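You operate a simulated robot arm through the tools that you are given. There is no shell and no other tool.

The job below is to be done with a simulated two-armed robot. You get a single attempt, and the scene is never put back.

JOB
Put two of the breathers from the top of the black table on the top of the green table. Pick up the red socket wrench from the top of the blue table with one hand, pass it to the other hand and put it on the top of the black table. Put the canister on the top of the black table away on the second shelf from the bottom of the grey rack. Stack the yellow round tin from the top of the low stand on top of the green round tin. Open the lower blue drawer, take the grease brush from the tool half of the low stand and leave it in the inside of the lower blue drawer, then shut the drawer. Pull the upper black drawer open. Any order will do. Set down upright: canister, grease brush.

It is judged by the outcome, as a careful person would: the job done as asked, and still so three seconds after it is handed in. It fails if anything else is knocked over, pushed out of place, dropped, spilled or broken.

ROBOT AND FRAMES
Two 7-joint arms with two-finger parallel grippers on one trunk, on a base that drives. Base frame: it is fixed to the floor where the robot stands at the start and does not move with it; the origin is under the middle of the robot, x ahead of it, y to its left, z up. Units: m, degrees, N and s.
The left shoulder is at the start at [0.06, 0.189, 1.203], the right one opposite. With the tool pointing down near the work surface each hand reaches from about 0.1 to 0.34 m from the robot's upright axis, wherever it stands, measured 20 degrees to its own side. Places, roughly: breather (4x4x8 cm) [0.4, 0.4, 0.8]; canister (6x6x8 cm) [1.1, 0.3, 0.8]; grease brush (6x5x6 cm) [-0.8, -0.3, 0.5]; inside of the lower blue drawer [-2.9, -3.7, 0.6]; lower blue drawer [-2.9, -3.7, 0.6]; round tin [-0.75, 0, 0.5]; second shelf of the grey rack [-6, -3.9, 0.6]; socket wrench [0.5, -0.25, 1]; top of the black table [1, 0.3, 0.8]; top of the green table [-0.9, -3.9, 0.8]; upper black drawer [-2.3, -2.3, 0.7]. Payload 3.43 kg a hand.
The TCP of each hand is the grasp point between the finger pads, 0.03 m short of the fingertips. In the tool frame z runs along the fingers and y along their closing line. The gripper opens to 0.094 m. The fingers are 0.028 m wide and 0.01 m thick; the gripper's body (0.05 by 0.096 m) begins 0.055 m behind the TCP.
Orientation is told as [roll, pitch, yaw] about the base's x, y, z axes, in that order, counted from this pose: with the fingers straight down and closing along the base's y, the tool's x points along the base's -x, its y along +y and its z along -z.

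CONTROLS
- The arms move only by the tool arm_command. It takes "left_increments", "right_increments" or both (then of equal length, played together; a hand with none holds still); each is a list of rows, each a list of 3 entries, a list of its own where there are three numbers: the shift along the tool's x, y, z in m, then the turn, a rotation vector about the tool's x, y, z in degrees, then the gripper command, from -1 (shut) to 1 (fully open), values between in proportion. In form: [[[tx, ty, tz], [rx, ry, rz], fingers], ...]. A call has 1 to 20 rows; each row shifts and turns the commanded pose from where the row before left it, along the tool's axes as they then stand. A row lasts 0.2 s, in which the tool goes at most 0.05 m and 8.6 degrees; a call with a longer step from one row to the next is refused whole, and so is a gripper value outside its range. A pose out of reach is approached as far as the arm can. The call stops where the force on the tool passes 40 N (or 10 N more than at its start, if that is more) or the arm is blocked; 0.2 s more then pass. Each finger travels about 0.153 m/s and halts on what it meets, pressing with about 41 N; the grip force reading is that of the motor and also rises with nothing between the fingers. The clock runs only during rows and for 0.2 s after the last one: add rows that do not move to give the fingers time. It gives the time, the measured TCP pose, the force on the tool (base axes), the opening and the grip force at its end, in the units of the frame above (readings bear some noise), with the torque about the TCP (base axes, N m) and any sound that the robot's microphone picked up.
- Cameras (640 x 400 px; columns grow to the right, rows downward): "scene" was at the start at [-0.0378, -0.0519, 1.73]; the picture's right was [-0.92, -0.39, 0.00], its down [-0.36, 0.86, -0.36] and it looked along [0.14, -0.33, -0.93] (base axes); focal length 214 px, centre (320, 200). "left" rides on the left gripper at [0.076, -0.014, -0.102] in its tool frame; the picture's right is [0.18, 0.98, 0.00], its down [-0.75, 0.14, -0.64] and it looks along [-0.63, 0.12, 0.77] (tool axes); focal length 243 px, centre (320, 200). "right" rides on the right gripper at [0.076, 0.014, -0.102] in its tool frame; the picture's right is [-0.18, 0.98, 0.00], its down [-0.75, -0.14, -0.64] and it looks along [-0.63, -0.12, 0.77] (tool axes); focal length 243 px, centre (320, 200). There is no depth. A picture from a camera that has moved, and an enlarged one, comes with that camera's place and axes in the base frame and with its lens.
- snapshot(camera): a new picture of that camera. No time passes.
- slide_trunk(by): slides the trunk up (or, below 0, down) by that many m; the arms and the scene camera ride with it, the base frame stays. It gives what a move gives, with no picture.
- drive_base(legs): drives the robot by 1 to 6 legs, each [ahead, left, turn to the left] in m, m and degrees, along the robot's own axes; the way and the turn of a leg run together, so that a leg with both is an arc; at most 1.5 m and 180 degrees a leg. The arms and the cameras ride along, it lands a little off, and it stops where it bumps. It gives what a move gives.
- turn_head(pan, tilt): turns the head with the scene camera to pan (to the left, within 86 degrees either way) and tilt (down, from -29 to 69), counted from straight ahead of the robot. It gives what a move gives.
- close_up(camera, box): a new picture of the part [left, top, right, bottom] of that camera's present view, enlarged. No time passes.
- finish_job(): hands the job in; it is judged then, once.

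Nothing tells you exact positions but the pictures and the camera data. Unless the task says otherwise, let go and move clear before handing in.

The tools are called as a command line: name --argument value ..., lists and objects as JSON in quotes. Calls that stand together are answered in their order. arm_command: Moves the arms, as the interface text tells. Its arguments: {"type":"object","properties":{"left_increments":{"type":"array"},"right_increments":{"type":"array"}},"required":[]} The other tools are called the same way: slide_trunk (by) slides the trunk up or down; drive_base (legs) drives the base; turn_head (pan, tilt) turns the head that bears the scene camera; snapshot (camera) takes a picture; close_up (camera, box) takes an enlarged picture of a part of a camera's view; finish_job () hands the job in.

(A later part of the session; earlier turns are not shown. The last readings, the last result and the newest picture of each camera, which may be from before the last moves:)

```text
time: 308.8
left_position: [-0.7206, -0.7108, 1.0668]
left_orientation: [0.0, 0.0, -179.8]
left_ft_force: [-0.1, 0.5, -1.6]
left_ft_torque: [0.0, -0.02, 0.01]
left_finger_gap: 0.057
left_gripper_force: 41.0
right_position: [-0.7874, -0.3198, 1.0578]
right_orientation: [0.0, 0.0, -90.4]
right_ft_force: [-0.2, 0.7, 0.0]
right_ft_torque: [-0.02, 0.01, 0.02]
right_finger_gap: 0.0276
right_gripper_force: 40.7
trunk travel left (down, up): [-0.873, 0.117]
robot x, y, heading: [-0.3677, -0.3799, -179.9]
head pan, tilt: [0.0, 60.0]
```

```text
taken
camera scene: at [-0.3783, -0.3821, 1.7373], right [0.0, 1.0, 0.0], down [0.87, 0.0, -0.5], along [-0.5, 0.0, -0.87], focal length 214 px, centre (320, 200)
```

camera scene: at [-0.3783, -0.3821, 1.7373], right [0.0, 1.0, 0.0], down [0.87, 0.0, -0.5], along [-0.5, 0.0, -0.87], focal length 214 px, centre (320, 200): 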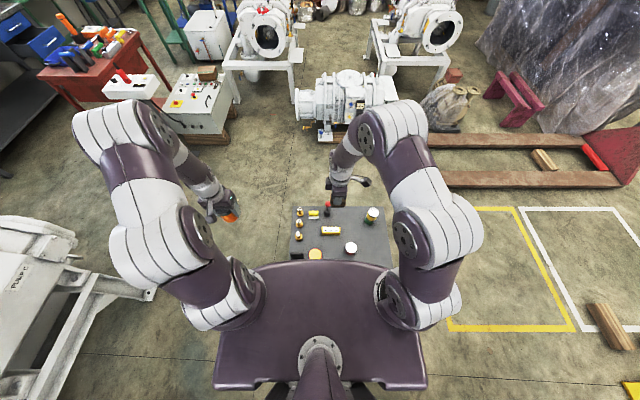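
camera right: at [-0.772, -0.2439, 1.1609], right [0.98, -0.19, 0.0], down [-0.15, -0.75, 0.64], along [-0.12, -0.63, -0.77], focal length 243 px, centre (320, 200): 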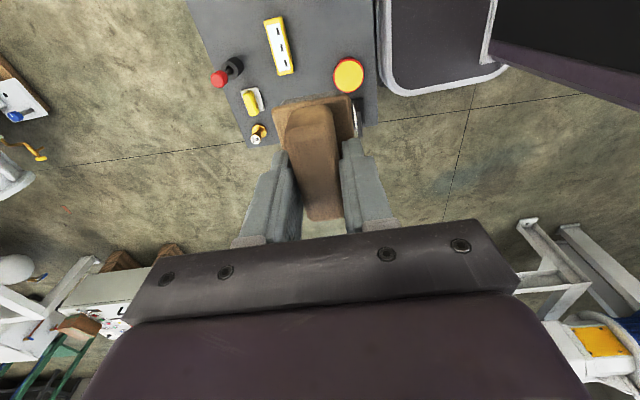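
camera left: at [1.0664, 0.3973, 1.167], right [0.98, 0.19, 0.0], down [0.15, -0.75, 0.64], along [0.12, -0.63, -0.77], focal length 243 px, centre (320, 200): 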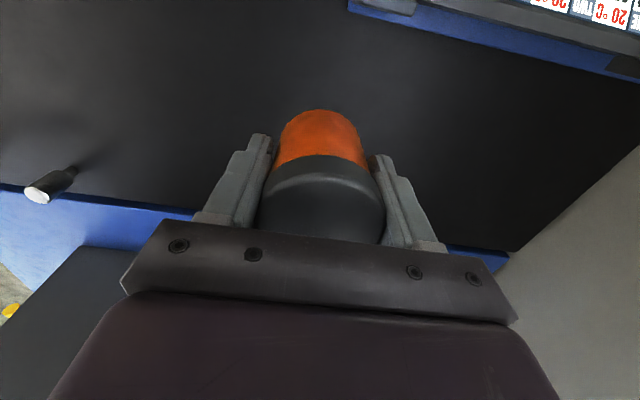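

Both the canister (left) and the brush (right) are secured. I drive to the workbench again along the earlier route.

drive_base --legs '[[-0.25, 0, 0], [0, 0.53, 0], [1.28, 0, 0], [0, 0, 90]]'

snapshot --camera "right"

snapshot --camera "left"

```text
time: 323.1
left_position: [-1.0537, -1.2648, 1.0671]
left_orientation: [0.0, 0.0, -88.0]
left_ft_force: [0.3, -1.3, -0.6]
left_ft_torque: [0.0, -0.03, 0.0]
left_finger_gap: 0.0573
left_gripper_force: 40.6
right_position: [-1.4442, -1.3446, 1.0581]
right_orientation: [0.0, 0.1, 1.4]
right_ft_force: [0.5, -0.4, -0.6]
right_ft_torque: [-0.04, -0.02, 0.0]
right_finger_gap: 0.0275
right_gripper_force: 41.0
trunk travel left (down, up): [-0.873, 0.117]
robot x, y, heading: [-1.3947, -0.9282, -88.2]
head pan, tilt: [0.0, 60.0]
```

```text
taken
camera right: at [-1.5189, -1.3325, 1.1609], right [0.16, 0.99, 0.0], down [0.76, -0.12, 0.64], along [0.63, -0.1, -0.77], focal length 243 px, centre (320, 200)
```

right: 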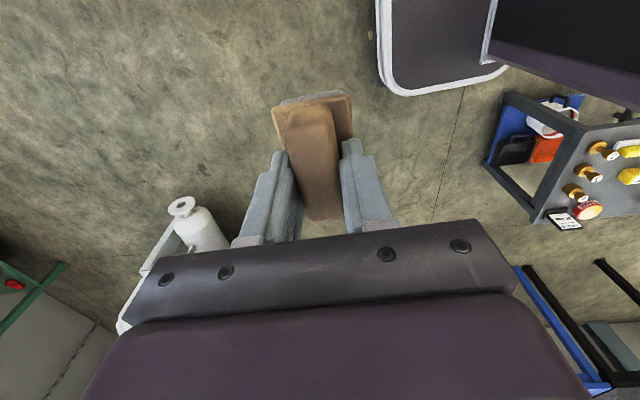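

```text
taken
camera left: at [-1.0701, -1.1893, 1.1686], right [0.98, 0.22, 0.0], down [0.17, -0.75, 0.64], along [0.14, -0.63, -0.77], focal length 243 px, centre (320, 200)
```

left: 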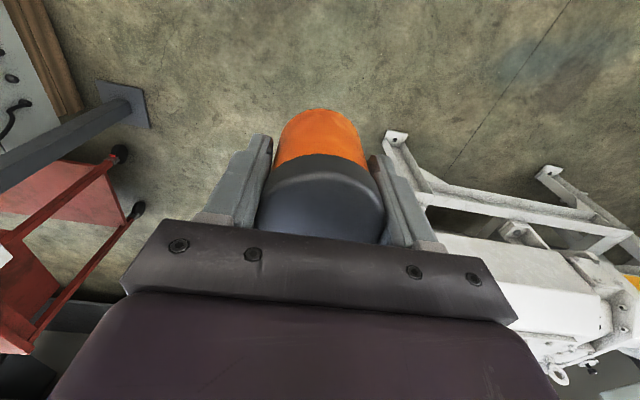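

The left hand is a bit wide for passing the machine, so I pull it in 8 cm before driving south.

arm_command --left_increments '[[[0, -0.03, 0], [0, 0, 0], -1], [[0, -0.03, 0], [0, 0, 0], -1], [[0, -0.025, 0], [0, 0, 0], -1], [[0, 0, 0], [0, 0, 0], -1]]'

drive_base --legs '[[0, 0, -1.8], [1.0, 0, 0], [1.0, 0, 0]]'

turn_head --pan -50 --tilt 45

snapshot --camera "scene"

```text
time: 324.1
left_position: [-1.1392, -1.2681, 1.067]
left_orientation: [0.0, 0.0, -88.0]
left_ft_force: [0.6, 0.1, -2.1]
left_ft_torque: [0.01, 0.01, 0.01]
left_finger_gap: 0.0572
left_gripper_force: 40.5
right_position: [-1.4432, -1.3446, 1.0588]
right_orientation: [0.0, 0.1, 1.4]
right_ft_force: [0.6, -0.7, -0.7]
right_ft_torque: [-0.04, -0.04, 0.01]
right_finger_gap: 0.0278
right_gripper_force: 40.9
trunk travel left (down, up): [-0.873, 0.117]
robot x, y, heading: [-1.3961, -0.923, -87.6]
head pan, tilt: [0.0, 60.0]
```

```text
time: 334.3
left_position: [-1.1728, -3.255, 1.0643]
left_orientation: [0.0, 0.0, -91.0]
left_ft_force: [-0.4, 0.2, -1.0]
left_ft_torque: [0.0, -0.03, 0.01]
left_finger_gap: 0.0572
left_gripper_force: 41.2
right_position: [-1.4793, -3.3132, 1.0589]
right_orientation: [0.0, 0.1, -1.7]
right_ft_force: [0.2, 0.5, -1.0]
right_ft_torque: [-0.01, -0.03, 0.01]
right_finger_gap: 0.0274
right_gripper_force: 41.6
trunk travel left (down, up): [-0.873, 0.117]
robot x, y, heading: [-1.4113, -2.9, -90.7]
head pan, tilt: [0.0, 60.0]
```

```text
time: 335.5
left_position: [-1.1722, -3.254, 1.0654]
left_orientation: [0.0, -0.1, -91.0]
left_ft_force: [0.0, -0.4, -0.9]
left_ft_torque: [0.0, -0.01, 0.03]
left_finger_gap: 0.0572
left_gripper_force: 40.9
right_position: [-1.4796, -3.314, 1.0586]
right_orientation: [-0.1, 0.1, -1.6]
right_ft_force: [0.2, 0.9, -1.6]
right_ft_torque: [-0.01, 0.01, 0.04]
right_finger_gap: 0.0277
right_gripper_force: 41.2
trunk travel left (down, up): [-0.873, 0.117]
robot x, y, heading: [-1.4113, -2.9004, -91.1]
head pan, tilt: [-50.0, 45.0]
```

```text
taken
camera scene: at [-1.4708, -2.8909, 1.7568], right [-0.63, 0.78, 0.0], down [0.55, 0.45, -0.71], along [-0.55, -0.45, -0.71], focal length 214 px, centre (320, 200)
```

scene: 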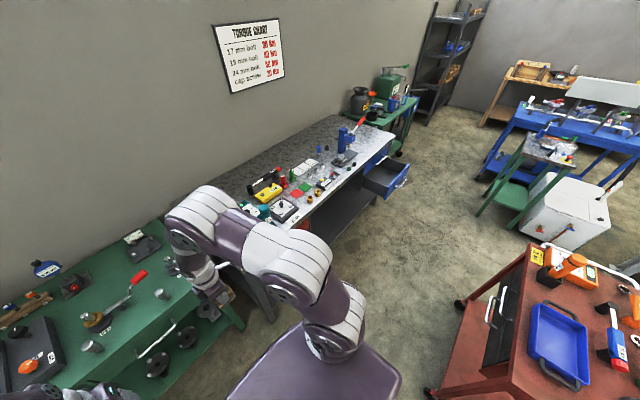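

The breathers still stand, and the blue drawer is still open. I strafe right along the aisle to the drawer.

drive_base --legs '[[0, -1.0, 0.8], [0, -0.43, 0]]'

turn_head --pan 0 --tilt 60

snapshot --camera "scene"

snapshot --camera "right"

snapshot --camera "left"

```text
time: 343.0
left_position: [-2.6143, -3.2448, 1.0659]
left_orientation: [-0.1, 0.0, -90.3]
left_ft_force: [-0.2, -0.1, -0.4]
left_ft_torque: [0.03, 0.03, 0.01]
left_finger_gap: 0.0569
left_gripper_force: 41.5
right_position: [-2.9216, -3.3078, 1.0582]
right_orientation: [0.0, 0.1, -0.9]
right_ft_force: [0.7, -0.7, -0.6]
right_ft_torque: [0.0, 0.02, 0.02]
right_finger_gap: 0.0278
right_gripper_force: 41.3
trunk travel left (down, up): [-0.873, 0.117]
robot x, y, heading: [-2.8588, -2.8977, -90.4]
head pan, tilt: [-50.0, 45.0]
```

```text
time: 344.1
left_position: [-2.6155, -3.2455, 1.0651]
left_orientation: [-0.1, 0.0, -90.3]
left_ft_force: [0.1, -0.7, -0.5]
left_ft_torque: [0.01, -0.02, 0.01]
left_finger_gap: 0.057
left_gripper_force: 40.7
right_position: [-2.9209, -3.3077, 1.0588]
right_orientation: [0.1, 0.1, -1.0]
right_ft_force: [-0.3, 0.6, -1.6]
right_ft_torque: [-0.01, -0.03, -0.02]
right_finger_gap: 0.0278
right_gripper_force: 41.5
trunk travel left (down, up): [-0.873, 0.117]
robot x, y, heading: [-2.8553, -2.8926, -90.3]
head pan, tilt: [0.0, 60.0]
```

```text
taken
camera scene: at [-2.8553, -2.8992, 1.7374], right [-1.0, 0.01, 0.0], down [0.0, 0.87, -0.5], along [0.0, -0.5, -0.87], focal length 214 px, centre (320, 200)
```

scene: 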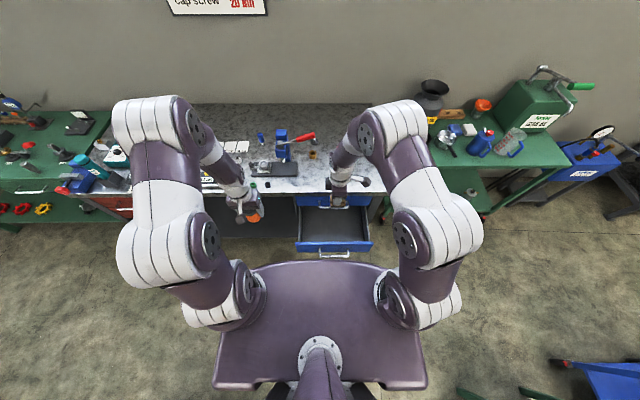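

```text
taken
camera right: at [-2.9964, -3.2928, 1.161], right [0.2, 0.98, 0.0], down [0.75, -0.15, 0.64], along [0.63, -0.13, -0.77], focal length 243 px, centre (320, 200)
```

right: 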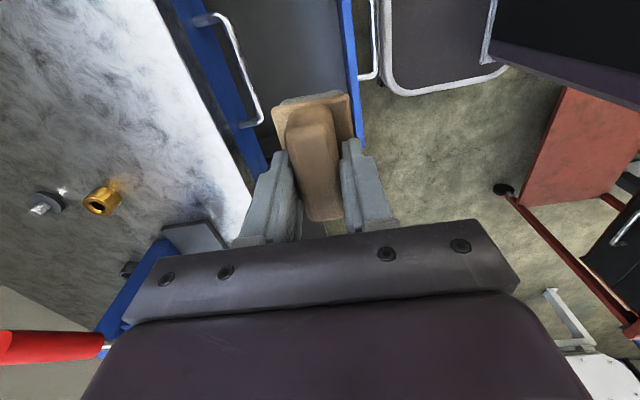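

```text
taken
camera left: at [-2.628, -3.1689, 1.1676], right [0.98, 0.18, 0.0], down [0.14, -0.75, 0.64], along [0.11, -0.63, -0.77], focal length 243 px, centre (320, 200)
```

left: 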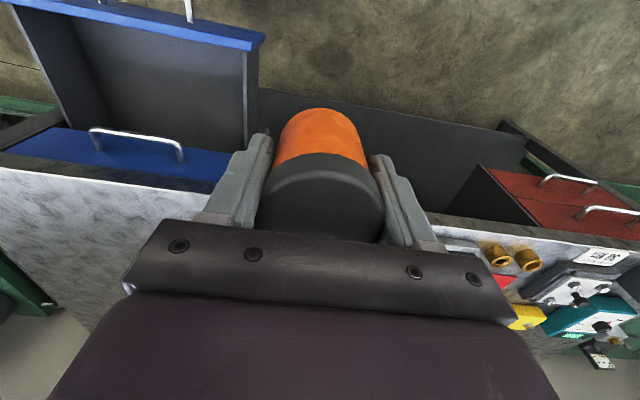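

The free slot between the drawer's front panel (y ≈ -3.274) and the upper handle (y ≈ -3.41) is about 13 cm wide. I centre the right hand over it at y ≈ -3.342 and lower the trunk.

arm_command --right_increments '[[[0, -0.034, 0], [0, 0, 0.9], -1], [[0, 0, 0], [0, 0, 0], -1]]'

slide_trunk --by -0.28

snapshot --camera "right"

snapshot --camera "scene"

snapshot --camera "left"

```text
time: 344.8
left_position: [-2.6145, -3.2445, 1.0652]
left_orientation: [0.0, -0.1, -90.3]
left_ft_force: [0.2, -0.1, -0.6]
left_ft_torque: [0.01, 0.01, -0.02]
left_finger_gap: 0.057
left_gripper_force: 40.8
right_position: [-2.9229, -3.3432, 1.0595]
right_orientation: [-0.2, 0.1, -1.9]
right_ft_force: [-0.6, -0.3, -0.4]
right_ft_torque: [-0.01, -0.03, -0.01]
right_finger_gap: 0.0276
right_gripper_force: 40.9
trunk travel left (down, up): [-0.873, 0.117]
robot x, y, heading: [-2.8556, -2.8927, -90.2]
head pan, tilt: [0.0, 60.0]
```

```text
time: 347.6
left_position: [-2.6151, -3.2454, 0.7863]
left_orientation: [-0.1, -0.1, -90.3]
left_ft_force: [0.0, 0.1, -1.6]
left_ft_torque: [-0.01, 0.0, -0.02]
left_finger_gap: 0.0569
left_gripper_force: 41.0
right_position: [-2.9223, -3.3425, 0.778]
right_orientation: [-0.1, 0.1, -1.8]
right_ft_force: [-0.5, 0.4, -0.8]
right_ft_torque: [-0.01, -0.04, -0.01]
right_finger_gap: 0.0273
right_gripper_force: 40.7
trunk travel left (down, up): [-0.593, 0.397]
robot x, y, heading: [-2.8548, -2.8941, -90.1]
head pan, tilt: [0.0, 60.0]
```

```text
taken
camera right: at [-2.9968, -3.3259, 0.8802], right [0.22, 0.98, 0.0], down [0.75, -0.17, 0.64], along [0.63, -0.14, -0.77], focal length 243 px, centre (320, 200)
```

right: 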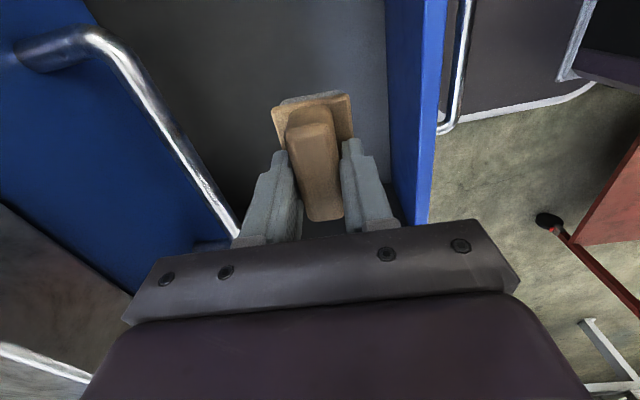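

```text
taken
camera scene: at [-2.8553, -2.899, 1.4574], right [-1.0, 0.0, 0.0], down [0.0, 0.87, -0.5], along [0.0, -0.5, -0.87], focal length 214 px, centre (320, 200)
```

scene: 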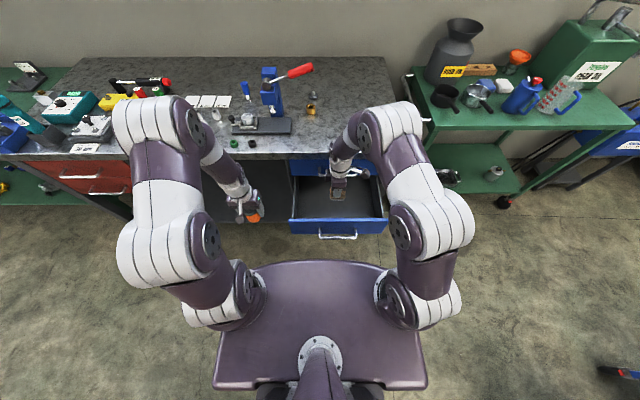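

```text
taken
camera left: at [-2.628, -3.1688, 0.8876], right [0.98, 0.18, 0.0], down [0.14, -0.75, 0.64], along [0.11, -0.63, -0.77], focal length 243 px, centre (320, 200)
```

left: 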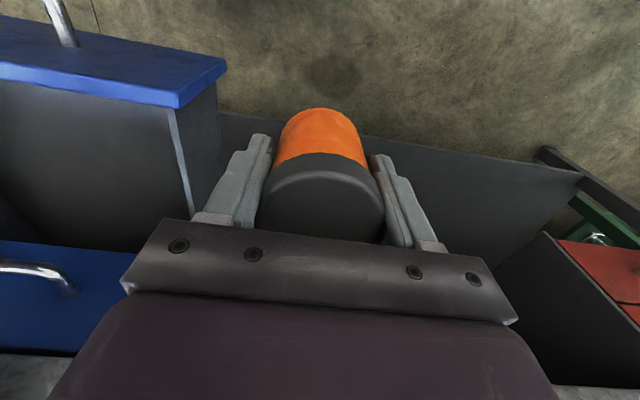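

Alignment is good with about 1–2 cm to spare each side. I shift 5 mm, move the left hand a little outwards, and lower further.

arm_command --left_increments '[[[0, 0.03, 0], [0, 0, 0], -1], [[0, 0.02, 0], [0, 0, 0], -1], [[0, 0, 0], [0, 0, 0], -1]]' --right_increments '[[[0, -0.005, 0], [0, 0, -1.8], -1], [[0, 0, 0], [0, 0, 0], -1], [[0, 0, 0], [0, 0, 0], -1]]'

slide_trunk --by -0.11

snapshot --camera "right"

close_up --camera "scene" --box '[270, 120, 410, 250]'

```text
time: 348.4
left_position: [-2.5656, -3.2447, 0.7862]
left_orientation: [0.1, -0.1, -90.3]
left_ft_force: [0.2, -0.7, -1.2]
left_ft_torque: [0.0, -0.03, -0.01]
left_finger_gap: 0.0572
left_gripper_force: 41.3
right_position: [-2.922, -3.3475, 0.7775]
right_orientation: [0.0, 0.2, -0.1]
right_ft_force: [0.5, 0.1, -0.7]
right_ft_torque: [0.0, -0.01, 0.01]
right_finger_gap: 0.0277
right_gripper_force: 41.3
trunk travel left (down, up): [-0.593, 0.397]
robot x, y, heading: [-2.8571, -2.8893, -90.2]
head pan, tilt: [0.0, 60.0]
```

```text
time: 349.8
left_position: [-2.5652, -3.2449, 0.6749]
left_orientation: [0.0, 0.0, -90.3]
left_ft_force: [-1.2, -0.1, -0.1]
left_ft_torque: [-0.03, -0.01, 0.01]
left_finger_gap: 0.0572
left_gripper_force: 41.3
right_position: [-2.9219, -3.346, 0.6677]
right_orientation: [0.0, 0.0, -0.1]
right_ft_force: [0.8, 0.5, -0.9]
right_ft_torque: [-0.01, 0.05, -0.02]
right_finger_gap: 0.0277
right_gripper_force: 40.7
trunk travel left (down, up): [-0.483, 0.507]
robot x, y, heading: [-2.8571, -2.8928, -90.3]
head pan, tilt: [0.0, 60.0]
```

```text
taken
camera right: at [-2.9971, -3.3331, 0.77], right [0.18, 0.98, 0.0], down [0.75, -0.14, 0.64], along [0.63, -0.12, -0.77], focal length 243 px, centre (320, 200)
```

right: 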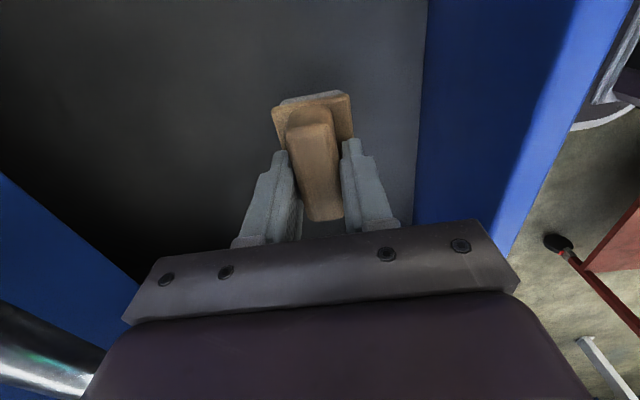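

```text
3.08 times, centred on (340, 185) of scene
camera zoom: at [-2.8553, -2.8989, 1.3474], right [-1.0, 0.0, 0.0], down [0.0, 0.87, -0.5], along [0.0, -0.5, -0.87], focal length 660 px, centre (258, 246)
```

zoom: 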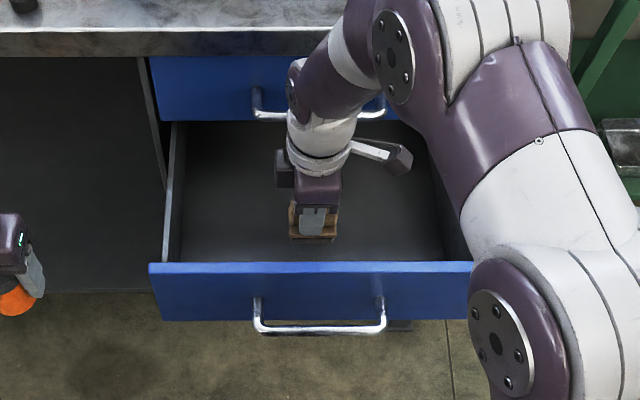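

The brush is inside the drawer opening with clear space around. I lower with the arm in small steps until it touches the drawer floor.

arm_command --right_increments '[[[0, 0, 0.012], [0, 0, 0], -1], [[0, 0, 0.012], [0, 0, 0], -1], [[0, 0, 0.008], [0, 0, 0], -1], [[0, 0, 0.006], [0, 0, 0], -1], [[0, 0, 0.004], [0, 0, 0], -1], [[0, 0, 0], [0, 0, 0], -1]]'

snapshot --camera "right"

close_up --camera "scene" --box '[270, 120, 410, 250]'

```text
time: 351.2
left_position: [-2.5646, -3.2446, 0.6753]
left_orientation: [0.0, 0.0, -90.3]
left_ft_force: [-0.8, -0.4, -1.2]
left_ft_torque: [0.0, 0.0, 0.03]
left_finger_gap: 0.0571
left_gripper_force: 40.9
right_position: [-2.9207, -3.3464, 0.6255]
right_orientation: [0.0, 0.1, 0.0]
right_ft_force: [-0.8, -0.4, -1.1]
right_ft_torque: [0.0, -0.01, 0.0]
right_finger_gap: 0.0275
right_gripper_force: 40.9
trunk travel left (down, up): [-0.483, 0.507]
robot x, y, heading: [-2.8603, -2.893, -90.4]
head pan, tilt: [0.0, 60.0]
```

```text
taken
camera right: at [-2.9966, -3.3329, 0.7278], right [0.18, 0.98, 0.0], down [0.75, -0.14, 0.64], along [0.63, -0.12, -0.77], focal length 243 px, centre (320, 200)
```

right: 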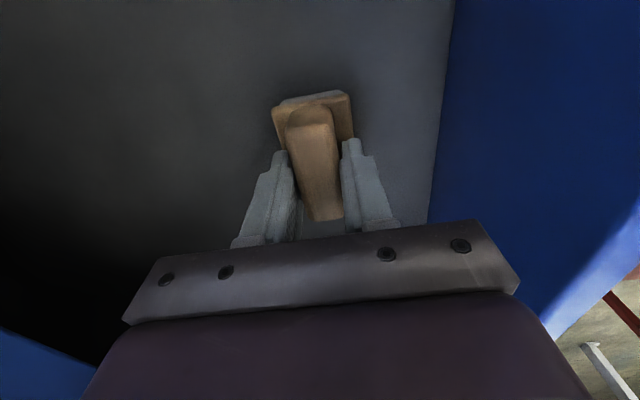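

```text
3.08 times, centred on (340, 185) of scene
camera zoom: at [-2.8553, -2.8991, 1.3474], right [-1.0, 0.0, 0.0], down [0.0, 0.87, -0.5], along [0.0, -0.5, -0.87], focal length 660 px, centre (258, 246)
```

zoom: 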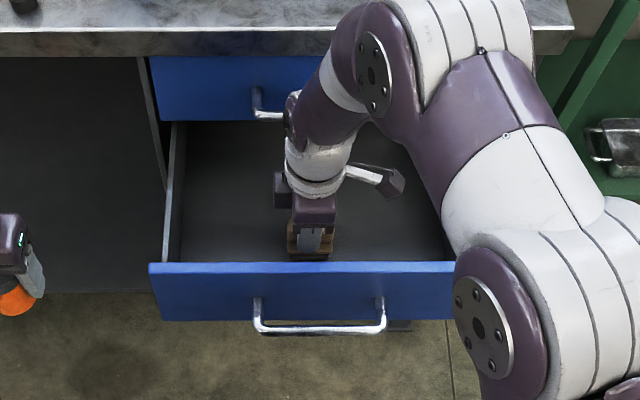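

No contact yet; I continue down.

arm_command --right_increments '[[[0, 0, 0.005], [0, 0, 0], -1], [[0, 0, 0.005], [0, 0, 0], -1], [[0, 0, 0.004], [0, 0, 0], -1], [[0, 0, 0], [0, 0, 0], -1]]'

close_up --camera "right" --box '[240, 60, 400, 160]'

```text
time: 351.9
left_position: [-2.5653, -3.2442, 0.6757]
left_orientation: [0.0, -0.1, -90.4]
left_ft_force: [-0.4, 0.4, -1.6]
left_ft_torque: [0.01, 0.01, 0.01]
left_finger_gap: 0.0573
left_gripper_force: 41.5
right_position: [-2.9218, -3.3514, 0.6197]
right_orientation: [-0.9, -0.2, 0.0]
right_ft_force: [-5.5, -1.7, 27.2]
right_ft_torque: [0.5, 0.37, 0.15]
right_finger_gap: 0.0277
right_gripper_force: 40.8
trunk travel left (down, up): [-0.483, 0.507]
robot x, y, heading: [-2.8571, -2.8925, -90.0]
head pan, tilt: [0.0, 60.0]
stopped in row 3 (right hand): the force on the tool passed its limit at 51 N (the readings are from after the stop); the commanded pose is now the measured one
```

```text
4.00 times, centred on (320, 110) of right
camera zoom: at [-2.9969, -3.3366, 0.7218], right [0.18, 0.98, -0.01], down [0.75, -0.13, 0.65], along [0.63, -0.13, -0.76], focal length 970 px, centre (320, 560)
```

zoom: 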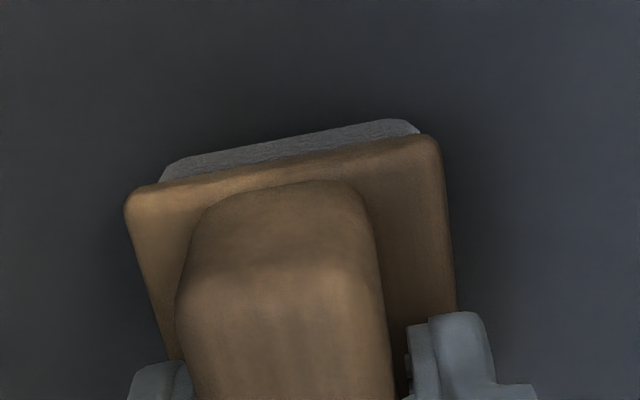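

The brush is on the drawer floor. I ease the pressure, level the hand, and open the fingers.

arm_command --right_increments '[[[0, 0, -0.002], [-0.9, 0.2, 0], -1], [[0, 0, 0], [0, 0, 0], -1]]'

arm_command --right_increments '[[[0, 0, 0.0005], [0, 0, 0], -1], [[0, 0, 0], [0, 0, 0], -0.3], [[0, 0, 0], [0, 0, 0], 0], [[0, 0, 0], [0, 0, 0], 0.1], [[0, 0, 0], [0, 0, 0], 0.1], [[0, 0, 0], [0, 0, 0], 0.1]]'

snapshot --camera "right"

```text
time: 352.5
left_position: [-2.5651, -3.2447, 0.6772]
left_orientation: [0.1, 0.0, -90.2]
left_ft_force: [0.1, -0.3, -1.4]
left_ft_torque: [0.01, -0.02, -0.02]
left_finger_gap: 0.0572
left_gripper_force: 40.9
right_position: [-2.9219, -3.3499, 0.6185]
right_orientation: [0.3, 0.0, -0.1]
right_ft_force: [-0.8, -1.8, 18.1]
right_ft_torque: [-0.32, -0.42, -0.02]
right_finger_gap: 0.0278
right_gripper_force: 41.6
trunk travel left (down, up): [-0.483, 0.507]
robot x, y, heading: [-2.8552, -2.8937, -90.4]
head pan, tilt: [0.0, 60.0]
```

```text
time: 353.9
left_position: [-2.5646, -3.2432, 0.6771]
left_orientation: [-0.1, -0.1, -90.3]
left_ft_force: [0.6, 0.4, -0.6]
left_ft_torque: [-0.02, 0.0, 0.01]
left_finger_gap: 0.0571
left_gripper_force: 40.9
right_position: [-2.9197, -3.3495, 0.6191]
right_orientation: [0.4, 0.0, -0.1]
right_ft_force: [0.5, -1.9, 25.8]
right_ft_torque: [-0.83, -0.06, 0.01]
right_finger_gap: 0.0528
right_gripper_force: 1.5
trunk travel left (down, up): [-0.483, 0.507]
robot x, y, heading: [-2.8541, -2.8928, -90.4]
head pan, tilt: [0.0, 60.0]
```

```text
taken
camera right: at [-2.9962, -3.3361, 0.7222], right [0.18, 0.98, 0.0], down [0.75, -0.14, 0.64], along [0.63, -0.12, -0.77], focal length 243 px, centre (320, 200)
```

right: 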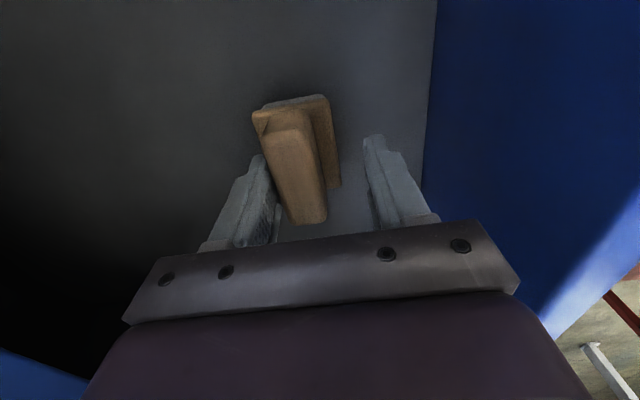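

The fingertips are pressing on the brush's base. I raise the hand slightly and look.

arm_command --right_increments '[[[0, 0, -0.004], [0, 0, 0], 0.1], [[0, 0, -0.004], [0, 0, 0], 0.1], [[0, 0, 0], [0, 0, 0], 0.1]]'

snapshot --camera "right"

close_up --camera "scene" --box '[300, 150, 380, 210]'

```text
time: 354.7
left_position: [-2.5655, -3.2448, 0.6771]
left_orientation: [0.0, -0.1, -90.4]
left_ft_force: [0.8, -0.1, -1.0]
left_ft_torque: [0.02, 0.0, 0.0]
left_finger_gap: 0.057
left_gripper_force: 40.9
right_position: [-2.9216, -3.3496, 0.6269]
right_orientation: [0.6, 0.2, -0.1]
right_ft_force: [-0.6, -0.1, 0.4]
right_ft_torque: [-0.01, -0.03, 0.0]
right_finger_gap: 0.0517
right_gripper_force: 0.0
trunk travel left (down, up): [-0.483, 0.507]
robot x, y, heading: [-2.8548, -2.895, -90.4]
head pan, tilt: [0.0, 60.0]
```

```text
taken
camera right: at [-2.9964, -3.3365, 0.7287], right [0.19, 0.98, 0.01], down [0.76, -0.15, 0.64], along [0.63, -0.11, -0.77], focal length 243 px, centre (320, 200)
```

right: 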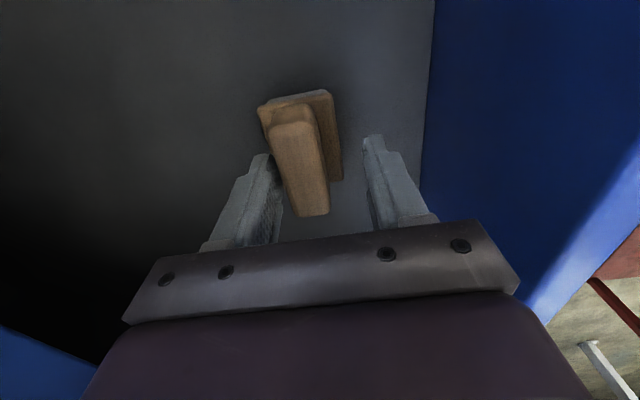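

```text
6.67 times, centred on (340, 180) of scene
camera zoom: at [-2.8554, -2.8991, 1.3473], right [-1.0, 0.01, 0.0], down [0.0, 0.87, -0.5], along [0.0, -0.5, -0.87], focal length 1430 px, centre (187, 333)
```

zoom: 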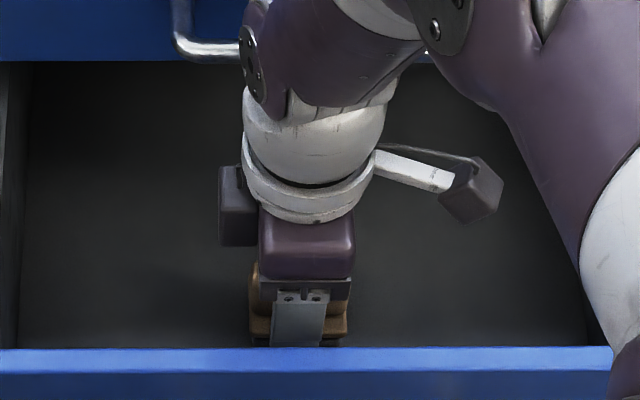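

The brush stands on the drawer floor, its handle close to one finger. I centre the hand around it first, then rise.

arm_command --right_increments '[[[0, -0.006, 0], [0, 0, 0], 0.1], [[0, -0.006, 0], [0, 0, 0], 0.1], [[0, 0, 0], [0, 0, 0], 0.1]]'

snapshot --camera "right"

```text
time: 355.5
left_position: [-2.5656, -3.2438, 0.6754]
left_orientation: [0.0, 0.0, -90.3]
left_ft_force: [-0.4, -1.3, -0.9]
left_ft_torque: [0.03, 0.01, 0.02]
left_finger_gap: 0.0573
left_gripper_force: 40.8
right_position: [-2.9221, -3.3627, 0.6275]
right_orientation: [0.5, 0.0, 0.0]
right_ft_force: [1.2, -0.9, 0.0]
right_ft_torque: [-0.01, -0.01, 0.02]
right_finger_gap: 0.0517
right_gripper_force: 0.0
trunk travel left (down, up): [-0.483, 0.507]
robot x, y, heading: [-2.8547, -2.8882, -90.5]
head pan, tilt: [0.0, 60.0]
```

```text
taken
camera right: at [-2.9968, -3.3485, 0.7298], right [0.19, 0.98, 0.01], down [0.75, -0.15, 0.64], along [0.63, -0.11, -0.77], focal length 243 px, centre (320, 200)
```

right: 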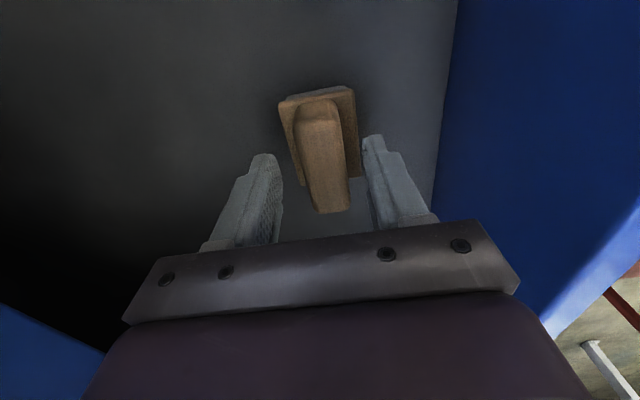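

The fingers are clear of the handle. I rise just above it, shift back away from the upper drawer's handle, then rise fully.

arm_command --right_increments '[[[0, 0, -0.008], [0, 0, 0], 0.1], [[0, 0.003, -0.008], [0, 0, 0], 0.1], [[0, 0.013, -0.004], [0, 0, 0], 0.1], [[0, 0, 0], [0, 0, 0], 0.1]]'

snapshot --camera "right"

```text
time: 356.5
left_position: [-2.5658, -3.2447, 0.6754]
left_orientation: [0.0, 0.0, -90.3]
left_ft_force: [-0.3, 0.9, -1.1]
left_ft_torque: [-0.02, 0.02, 0.03]
left_finger_gap: 0.057
left_gripper_force: 41.1
right_position: [-2.9208, -3.345, 0.645]
right_orientation: [0.5, 0.1, -0.1]
right_ft_force: [-0.8, 0.3, 0.2]
right_ft_torque: [-0.01, 0.0, -0.02]
right_finger_gap: 0.0516
right_gripper_force: 0.1
trunk travel left (down, up): [-0.483, 0.507]
robot x, y, heading: [-2.8553, -2.8932, -90.0]
head pan, tilt: [0.0, 60.0]
```

```text
taken
camera right: at [-2.9957, -3.3327, 0.749], right [0.18, 0.98, 0.01], down [0.75, -0.15, 0.64], along [0.63, -0.11, -0.77], focal length 243 px, centre (320, 200)
```

right: 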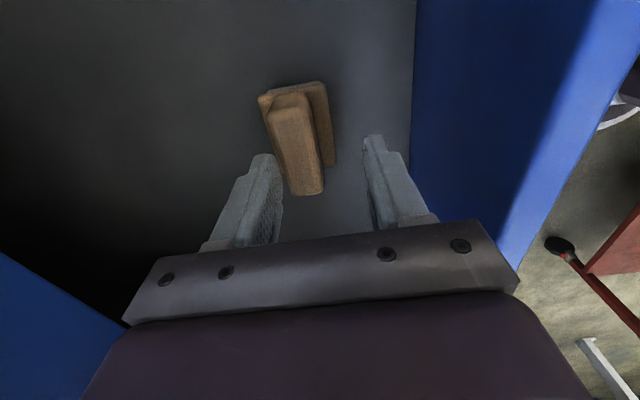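

The brush stands upright in the drawer. I raise the right hand clear and pitch it forward again to push the drawer shut by its handle.

slide_trunk --by 0.3

snapshot --camera "right"

arm_command --right_increments '[[[0, 0.03, 0], [0, 0, 0], 0], [[0, 0.02, 0], [0, 0, 0], 0], [[0, 0, 0], [8.2, 0, 0], 0], [[0, 0, 0], [8.2, 0, 0], 0], [[0, 0, 0], [8.2, 0, 0], 0], [[0, 0, 0], [8.2, 0, 0], 0], [[0, 0, 0], [8.2, 0, 0], 0], [[0, 0, 0], [8.2, 0, 0], 0], [[0, 0, 0], [8.2, 0, 0], 0], [[0, 0, 0], [0, 0, 0], 0]]'

snapshot --camera "scene"

snapshot --camera "right"

```text
time: 359.5
left_position: [-2.5647, -3.2457, 0.9755]
left_orientation: [0.0, 0.0, -90.3]
left_ft_force: [-1.9, -0.4, -0.8]
left_ft_torque: [-0.03, 0.0, -0.02]
left_finger_gap: 0.0572
left_gripper_force: 41.3
right_position: [-2.9211, -3.3454, 0.9465]
right_orientation: [0.5, 0.1, -0.1]
right_ft_force: [0.4, 0.2, 0.7]
right_ft_torque: [0.01, 0.01, -0.03]
right_finger_gap: 0.0518
right_gripper_force: 0.1
trunk travel left (down, up): [-0.783, 0.207]
robot x, y, heading: [-2.8582, -2.8904, -90.4]
head pan, tilt: [0.0, 60.0]
```

```text
taken
camera right: at [-2.9957, -3.3328, 1.0489], right [0.19, 0.98, 0.01], down [0.75, -0.15, 0.64], along [0.63, -0.11, -0.77], focal length 243 px, centre (320, 200)
```

right: 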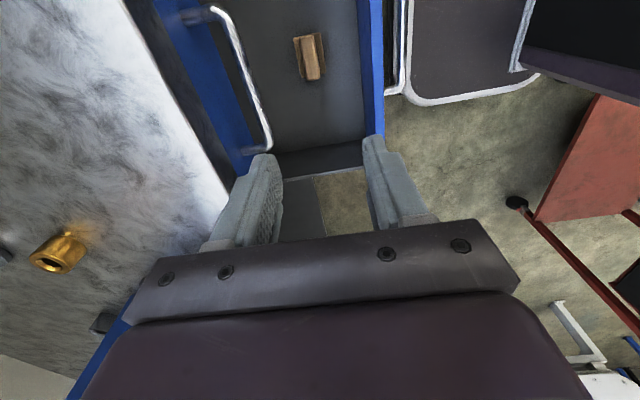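

```text
time: 361.7
left_position: [-2.5653, -3.2455, 0.9761]
left_orientation: [0.0, -0.1, -90.4]
left_ft_force: [0.1, 0.4, -0.8]
left_ft_torque: [0.01, -0.02, -0.01]
left_finger_gap: 0.0571
left_gripper_force: 40.9
right_position: [-2.9209, -3.2955, 0.9478]
right_orientation: [-57.1, 0.1, -0.1]
right_ft_force: [-0.3, 0.3, -1.1]
right_ft_torque: [-0.01, 0.04, 0.01]
right_finger_gap: 0.0471
right_gripper_force: 0.0
trunk travel left (down, up): [-0.783, 0.207]
robot x, y, heading: [-2.8539, -2.8922, -90.1]
head pan, tilt: [0.0, 60.0]
```

```text
taken
camera scene: at [-2.8557, -2.8984, 1.6474], right [-1.0, 0.01, 0.0], down [0.0, 0.87, -0.5], along [0.0, -0.5, -0.87], focal length 214 px, centre (320, 200)
```

scene: 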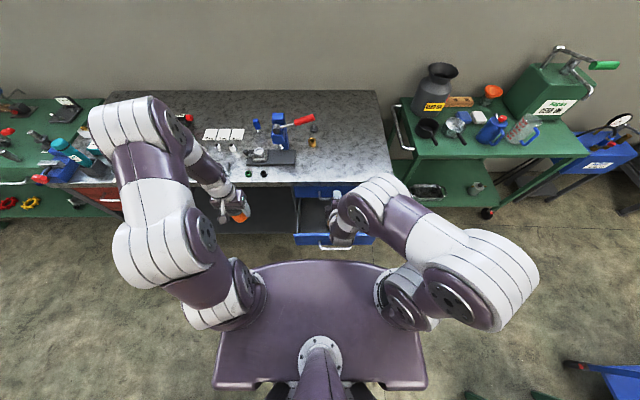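

```text
taken
camera right: at [-2.9961, -3.2017, 0.9903], right [0.18, 0.53, -0.82], down [0.75, 0.46, 0.47], along [0.63, -0.71, -0.32], focal length 243 px, centre (320, 200)
```

right: 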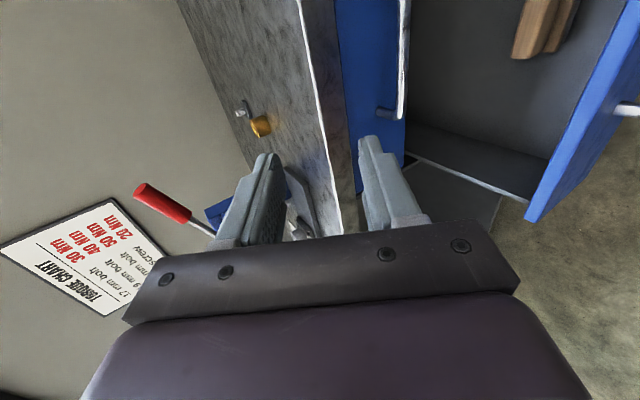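

The hand pitched forward cleanly. I back the base off and slightly right (staying clear of the trolley) so the hand can approach the handle from the front.

drive_base --legs '[[0, -0.1, 0], [-0.15, 0, 0]]'

arm_command --left_increments '[[[0, 0.04, 0], [0, 0, 0], -1], [[0, 0.03, 0], [0, 0, 0], -1], [[0, 0, 0], [0, 0, 0], -1]]' --right_increments '[[[-0.025, 0, 0], [0, 0, 0], -0.2], [[-0.025, 0, 0], [0, 0, 0], -0.2], [[0, 0, 0], [0, 0, 0], -0.2]]'

slide_trunk --by -0.28

snapshot --camera "right"

snapshot --camera "scene"

```text
time: 363.8
left_position: [-2.6657, -3.0949, 0.9753]
left_orientation: [0.2, 0.1, -90.4]
left_ft_force: [-0.2, 0.6, -1.1]
left_ft_torque: [0.0, 0.02, -0.02]
left_finger_gap: 0.0571
left_gripper_force: 41.1
right_position: [-3.0225, -3.1464, 0.9462]
right_orientation: [-57.0, 0.2, 0.1]
right_ft_force: [0.5, 0.1, -0.1]
right_ft_torque: [0.01, 0.02, -0.04]
right_finger_gap: 0.0467
right_gripper_force: 0.0
trunk travel left (down, up): [-0.783, 0.207]
robot x, y, heading: [-2.9572, -2.7422, -90.2]
head pan, tilt: [0.0, 60.0]
```

```text
time: 364.6
left_position: [-2.596, -3.0945, 0.9759]
left_orientation: [0.1, 0.0, -90.2]
left_ft_force: [0.8, -0.4, -1.2]
left_ft_torque: [0.01, 0.01, -0.03]
left_finger_gap: 0.057
left_gripper_force: 40.8
right_position: [-2.9728, -3.1441, 0.9463]
right_orientation: [-56.9, 0.1, -0.1]
right_ft_force: [0.4, 0.2, -0.2]
right_ft_torque: [0.02, 0.01, 0.04]
right_finger_gap: 0.0373
right_gripper_force: 0.0
trunk travel left (down, up): [-0.783, 0.207]
robot x, y, heading: [-2.9544, -2.7423, -90.3]
head pan, tilt: [0.0, 60.0]
```

```text
time: 367.5
left_position: [-2.5953, -3.0938, 0.6958]
left_orientation: [0.0, 0.0, -90.3]
left_ft_force: [-0.4, 0.6, -0.5]
left_ft_torque: [-0.02, 0.0, -0.01]
left_finger_gap: 0.0572
left_gripper_force: 41.0
right_position: [-2.9713, -3.1442, 0.6657]
right_orientation: [-56.9, 0.1, 0.1]
right_ft_force: [0.3, 0.6, -0.3]
right_ft_torque: [0.03, 0.0, -0.04]
right_finger_gap: 0.0375
right_gripper_force: 0.1
trunk travel left (down, up): [-0.503, 0.487]
robot x, y, heading: [-2.9574, -2.7427, -90.2]
head pan, tilt: [0.0, 60.0]
```

```text
taken
camera right: at [-3.0469, -3.0507, 0.7102], right [0.18, 0.54, -0.82], down [0.75, 0.46, 0.47], along [0.63, -0.71, -0.32], focal length 243 px, centre (320, 200)
```

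right: 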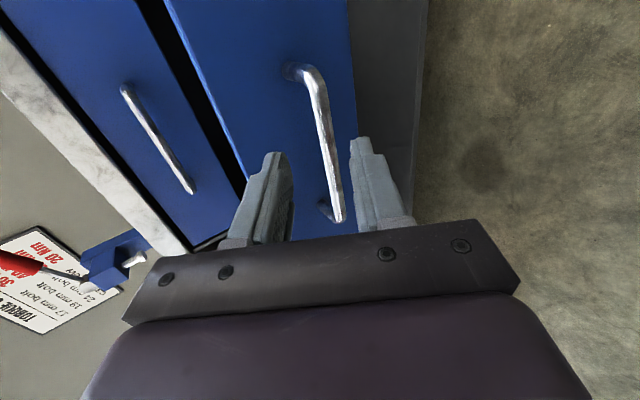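

```text
taken
camera scene: at [-2.956, -2.7489, 1.3674], right [-1.0, 0.0, 0.0], down [0.0, 0.87, -0.5], along [0.0, -0.5, -0.87], focal length 214 px, centre (320, 200)
```

scene: 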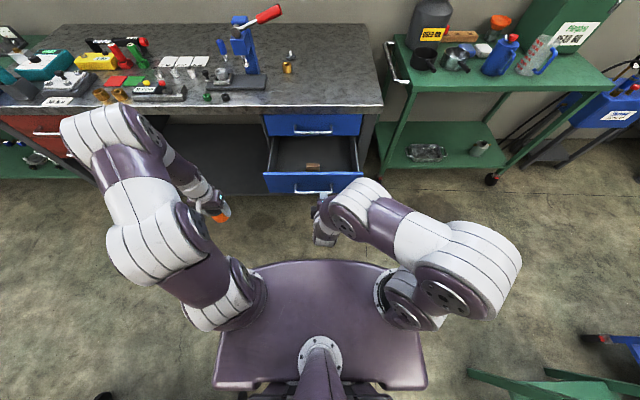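

The handle bar lies 10 cm ahead of the fingers, nearly centred. I advance so it sits between the fingertips.

arm_command --right_increments '[[[0, 0.003, 0.03], [0, 0, 0], -0.2], [[0, 0, 0.03], [0, 0, 0], -0.2], [[0, 0, 0.018], [0, 0, 0], -0.2], [[0, 0, 0.01], [0, 0, 0], -0.2], [[0, 0, 0], [0, 0, 0], -0.2]]'

snapshot --camera "right"

```text
time: 368.7
left_position: [-2.595, -3.0929, 0.6942]
left_orientation: [-0.1, -0.1, -90.3]
left_ft_force: [1.0, 0.0, -1.2]
left_ft_torque: [0.02, 0.04, -0.02]
left_finger_gap: 0.0571
left_gripper_force: 40.5
right_position: [-2.9728, -3.2163, 0.6149]
right_orientation: [-56.9, 0.2, -0.1]
right_ft_force: [-1.6, 0.8, 0.1]
right_ft_torque: [0.0, 0.0, 0.03]
right_finger_gap: 0.0376
right_gripper_force: 0.1
trunk travel left (down, up): [-0.503, 0.487]
robot x, y, heading: [-2.9539, -2.7383, -90.1]
head pan, tilt: [0.0, 60.0]
```

```text
taken
camera right: at [-3.047, -3.1239, 0.659], right [0.18, 0.54, -0.82], down [0.75, 0.46, 0.47], along [0.63, -0.71, -0.32], focal length 243 px, centre (320, 200)
```

right: 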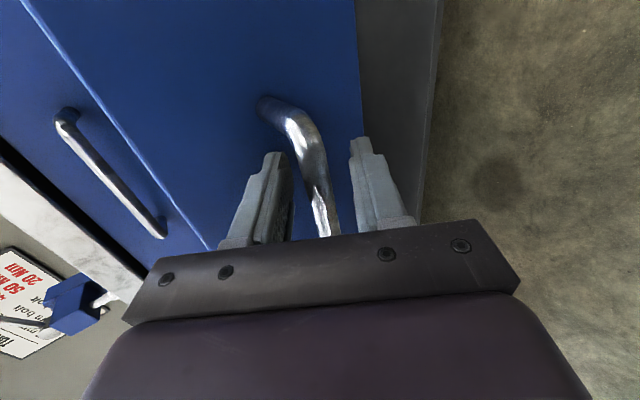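

The bar is between the fingers; I grip it and push the drawer in by driving ahead.

arm_command --right_increments '[[[0, 0, 0], [0, 0, 0], -0.5], [[0, 0, 0], [0, 0, 0], -1], [[0, 0, 0], [0, 0, 0], -1], [[0, 0, 0], [0, 0, 0], -1]]'

drive_base --legs '[[0.19, 0, 0]]'

snapshot --camera "right"

snapshot --camera "scene"

```text
time: 369.7
left_position: [-2.5949, -3.0933, 0.695]
left_orientation: [0.1, 0.0, -90.4]
left_ft_force: [-0.2, 0.2, -0.7]
left_ft_torque: [0.01, 0.0, 0.02]
left_finger_gap: 0.0572
left_gripper_force: 40.8
right_position: [-2.9715, -3.217, 0.6152]
right_orientation: [-57.1, 0.1, 0.1]
right_ft_force: [-0.4, -1.9, 0.8]
right_ft_torque: [0.01, 0.0, -0.15]
right_finger_gap: 0.0182
right_gripper_force: 44.6
trunk travel left (down, up): [-0.503, 0.487]
robot x, y, heading: [-2.9557, -2.7413, -90.2]
head pan, tilt: [0.0, 60.0]
```

```text
time: 371.2
left_position: [-2.5951, -3.2864, 0.6939]
left_orientation: [-0.2, 0.1, -90.5]
left_ft_force: [-0.7, -0.1, -1.2]
left_ft_torque: [0.0, 0.02, 0.04]
left_finger_gap: 0.0568
left_gripper_force: 41.0
right_position: [-2.9732, -3.4081, 0.6151]
right_orientation: [-56.8, 0.3, 0.0]
right_ft_force: [34.5, -0.1, -3.7]
right_ft_torque: [-0.02, -0.2, 0.04]
right_finger_gap: 0.0184
right_gripper_force: 44.2
trunk travel left (down, up): [-0.503, 0.487]
robot x, y, heading: [-2.957, -2.9337, -90.0]
head pan, tilt: [0.0, 60.0]
```

```text
taken
camera right: at [-3.0467, -3.3154, 0.6594], right [0.18, 0.54, -0.82], down [0.76, 0.46, 0.47], along [0.63, -0.71, -0.32], focal length 243 px, centre (320, 200)
```

right: 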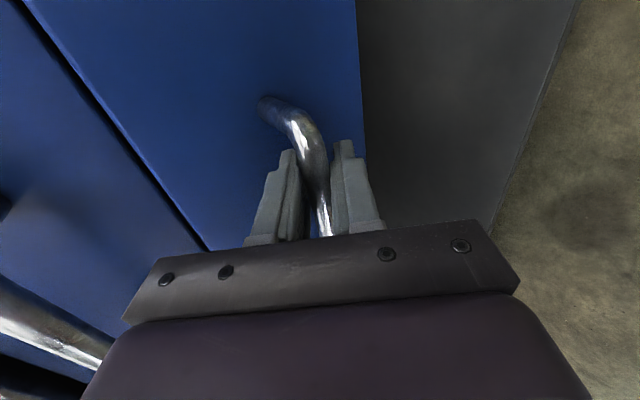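

```text
taken
camera scene: at [-2.9531, -2.941, 1.3673], right [-1.0, 0.01, 0.0], down [0.0, 0.87, -0.5], along [-0.01, -0.5, -0.87], focal length 214 px, centre (320, 200)
```

scene: 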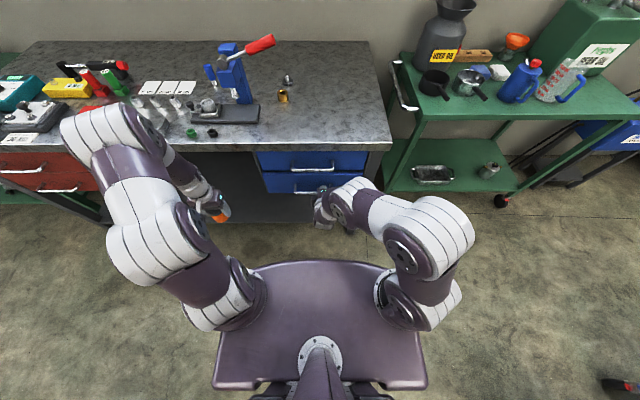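

Nearly shut, about 1.5 cm to go. I push the rest with the arm in small steps.

arm_command --right_increments '[[[0, -0.0027, 0.0042], [0, 0, 0], -1], [[0, -0.0027, 0.0042], [0, 0, 0], -1], [[0, -0.0027, 0.0042], [0, 0, 0], -1], [[0, 0, 0], [0, 0, 0], -1]]'

arm_command --right_increments '[[[0, -0.0027, 0.0042], [0, 0, 0], -1], [[0, -0.0016, 0.0025], [0, 0, 0], -1], [[0, 0, 0], [0, 0, 0], -1]]'

close_up --camera "scene" --box '[240, 130, 400, 220]'

snapshot --camera "right"

```text
time: 372.2
left_position: [-2.5969, -3.2868, 0.6936]
left_orientation: [-0.1, 0.1, -90.5]
left_ft_force: [-0.7, 0.2, -0.8]
left_ft_torque: [0.03, 0.01, 0.02]
left_finger_gap: 0.0569
left_gripper_force: 40.9
right_position: [-2.9717, -3.4243, 0.6148]
right_orientation: [-56.9, 0.2, 0.1]
right_ft_force: [14.2, 0.5, -7.4]
right_ft_torque: [-0.08, -0.8, 0.96]
right_finger_gap: 0.0183
right_gripper_force: 45.3
trunk travel left (down, up): [-0.503, 0.487]
robot x, y, heading: [-2.9555, -2.9341, -90.4]
head pan, tilt: [0.0, 60.0]
```

```text
time: 372.9
left_position: [-2.5951, -3.2851, 0.6957]
left_orientation: [-0.1, -0.1, -90.6]
left_ft_force: [0.0, 0.5, -2.2]
left_ft_torque: [0.0, -0.01, -0.03]
left_finger_gap: 0.0569
left_gripper_force: 40.8
right_position: [-2.9716, -3.4264, 0.6142]
right_orientation: [-56.6, 0.1, 0.2]
right_ft_force: [3.5, 16.2, 12.0]
right_ft_torque: [0.06, -0.67, 0.28]
right_finger_gap: 0.0184
right_gripper_force: 44.8
trunk travel left (down, up): [-0.503, 0.487]
robot x, y, heading: [-2.9557, -2.9349, -90.2]
head pan, tilt: [0.0, 60.0]
stopped in row 3 (right hand): the force on the tool passed its limit at 41 N (the readings are from after the stop); the commanded pose is now the measured one
```

```text
4.00 times, centred on (320, 175) of scene
camera zoom: at [-2.9565, -2.9362, 1.3678], right [-1.0, 0.01, 0.0], down [0.01, 0.86, -0.5], along [0.0, -0.5, -0.86], focal length 858 px, centre (320, 300)
```

zoom: 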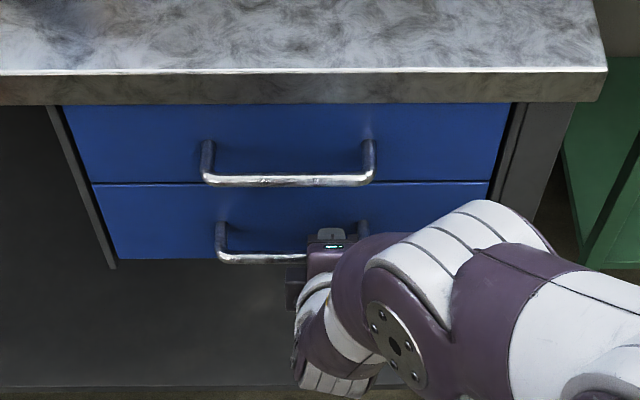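

```text
taken
camera right: at [-3.0476, -3.333, 0.6595], right [0.18, 0.54, -0.82], down [0.75, 0.46, 0.47], along [0.63, -0.7, -0.32], focal length 243 px, centre (320, 200)
```

right: 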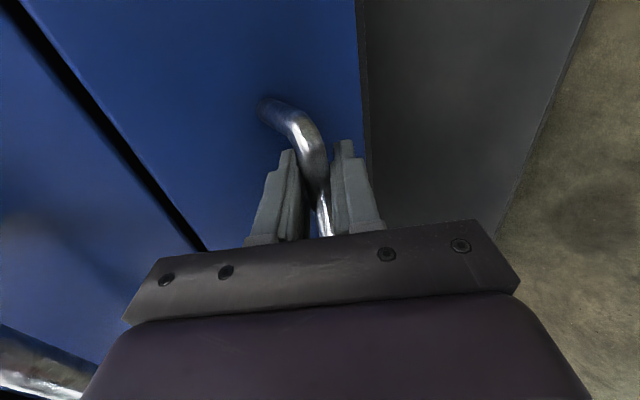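

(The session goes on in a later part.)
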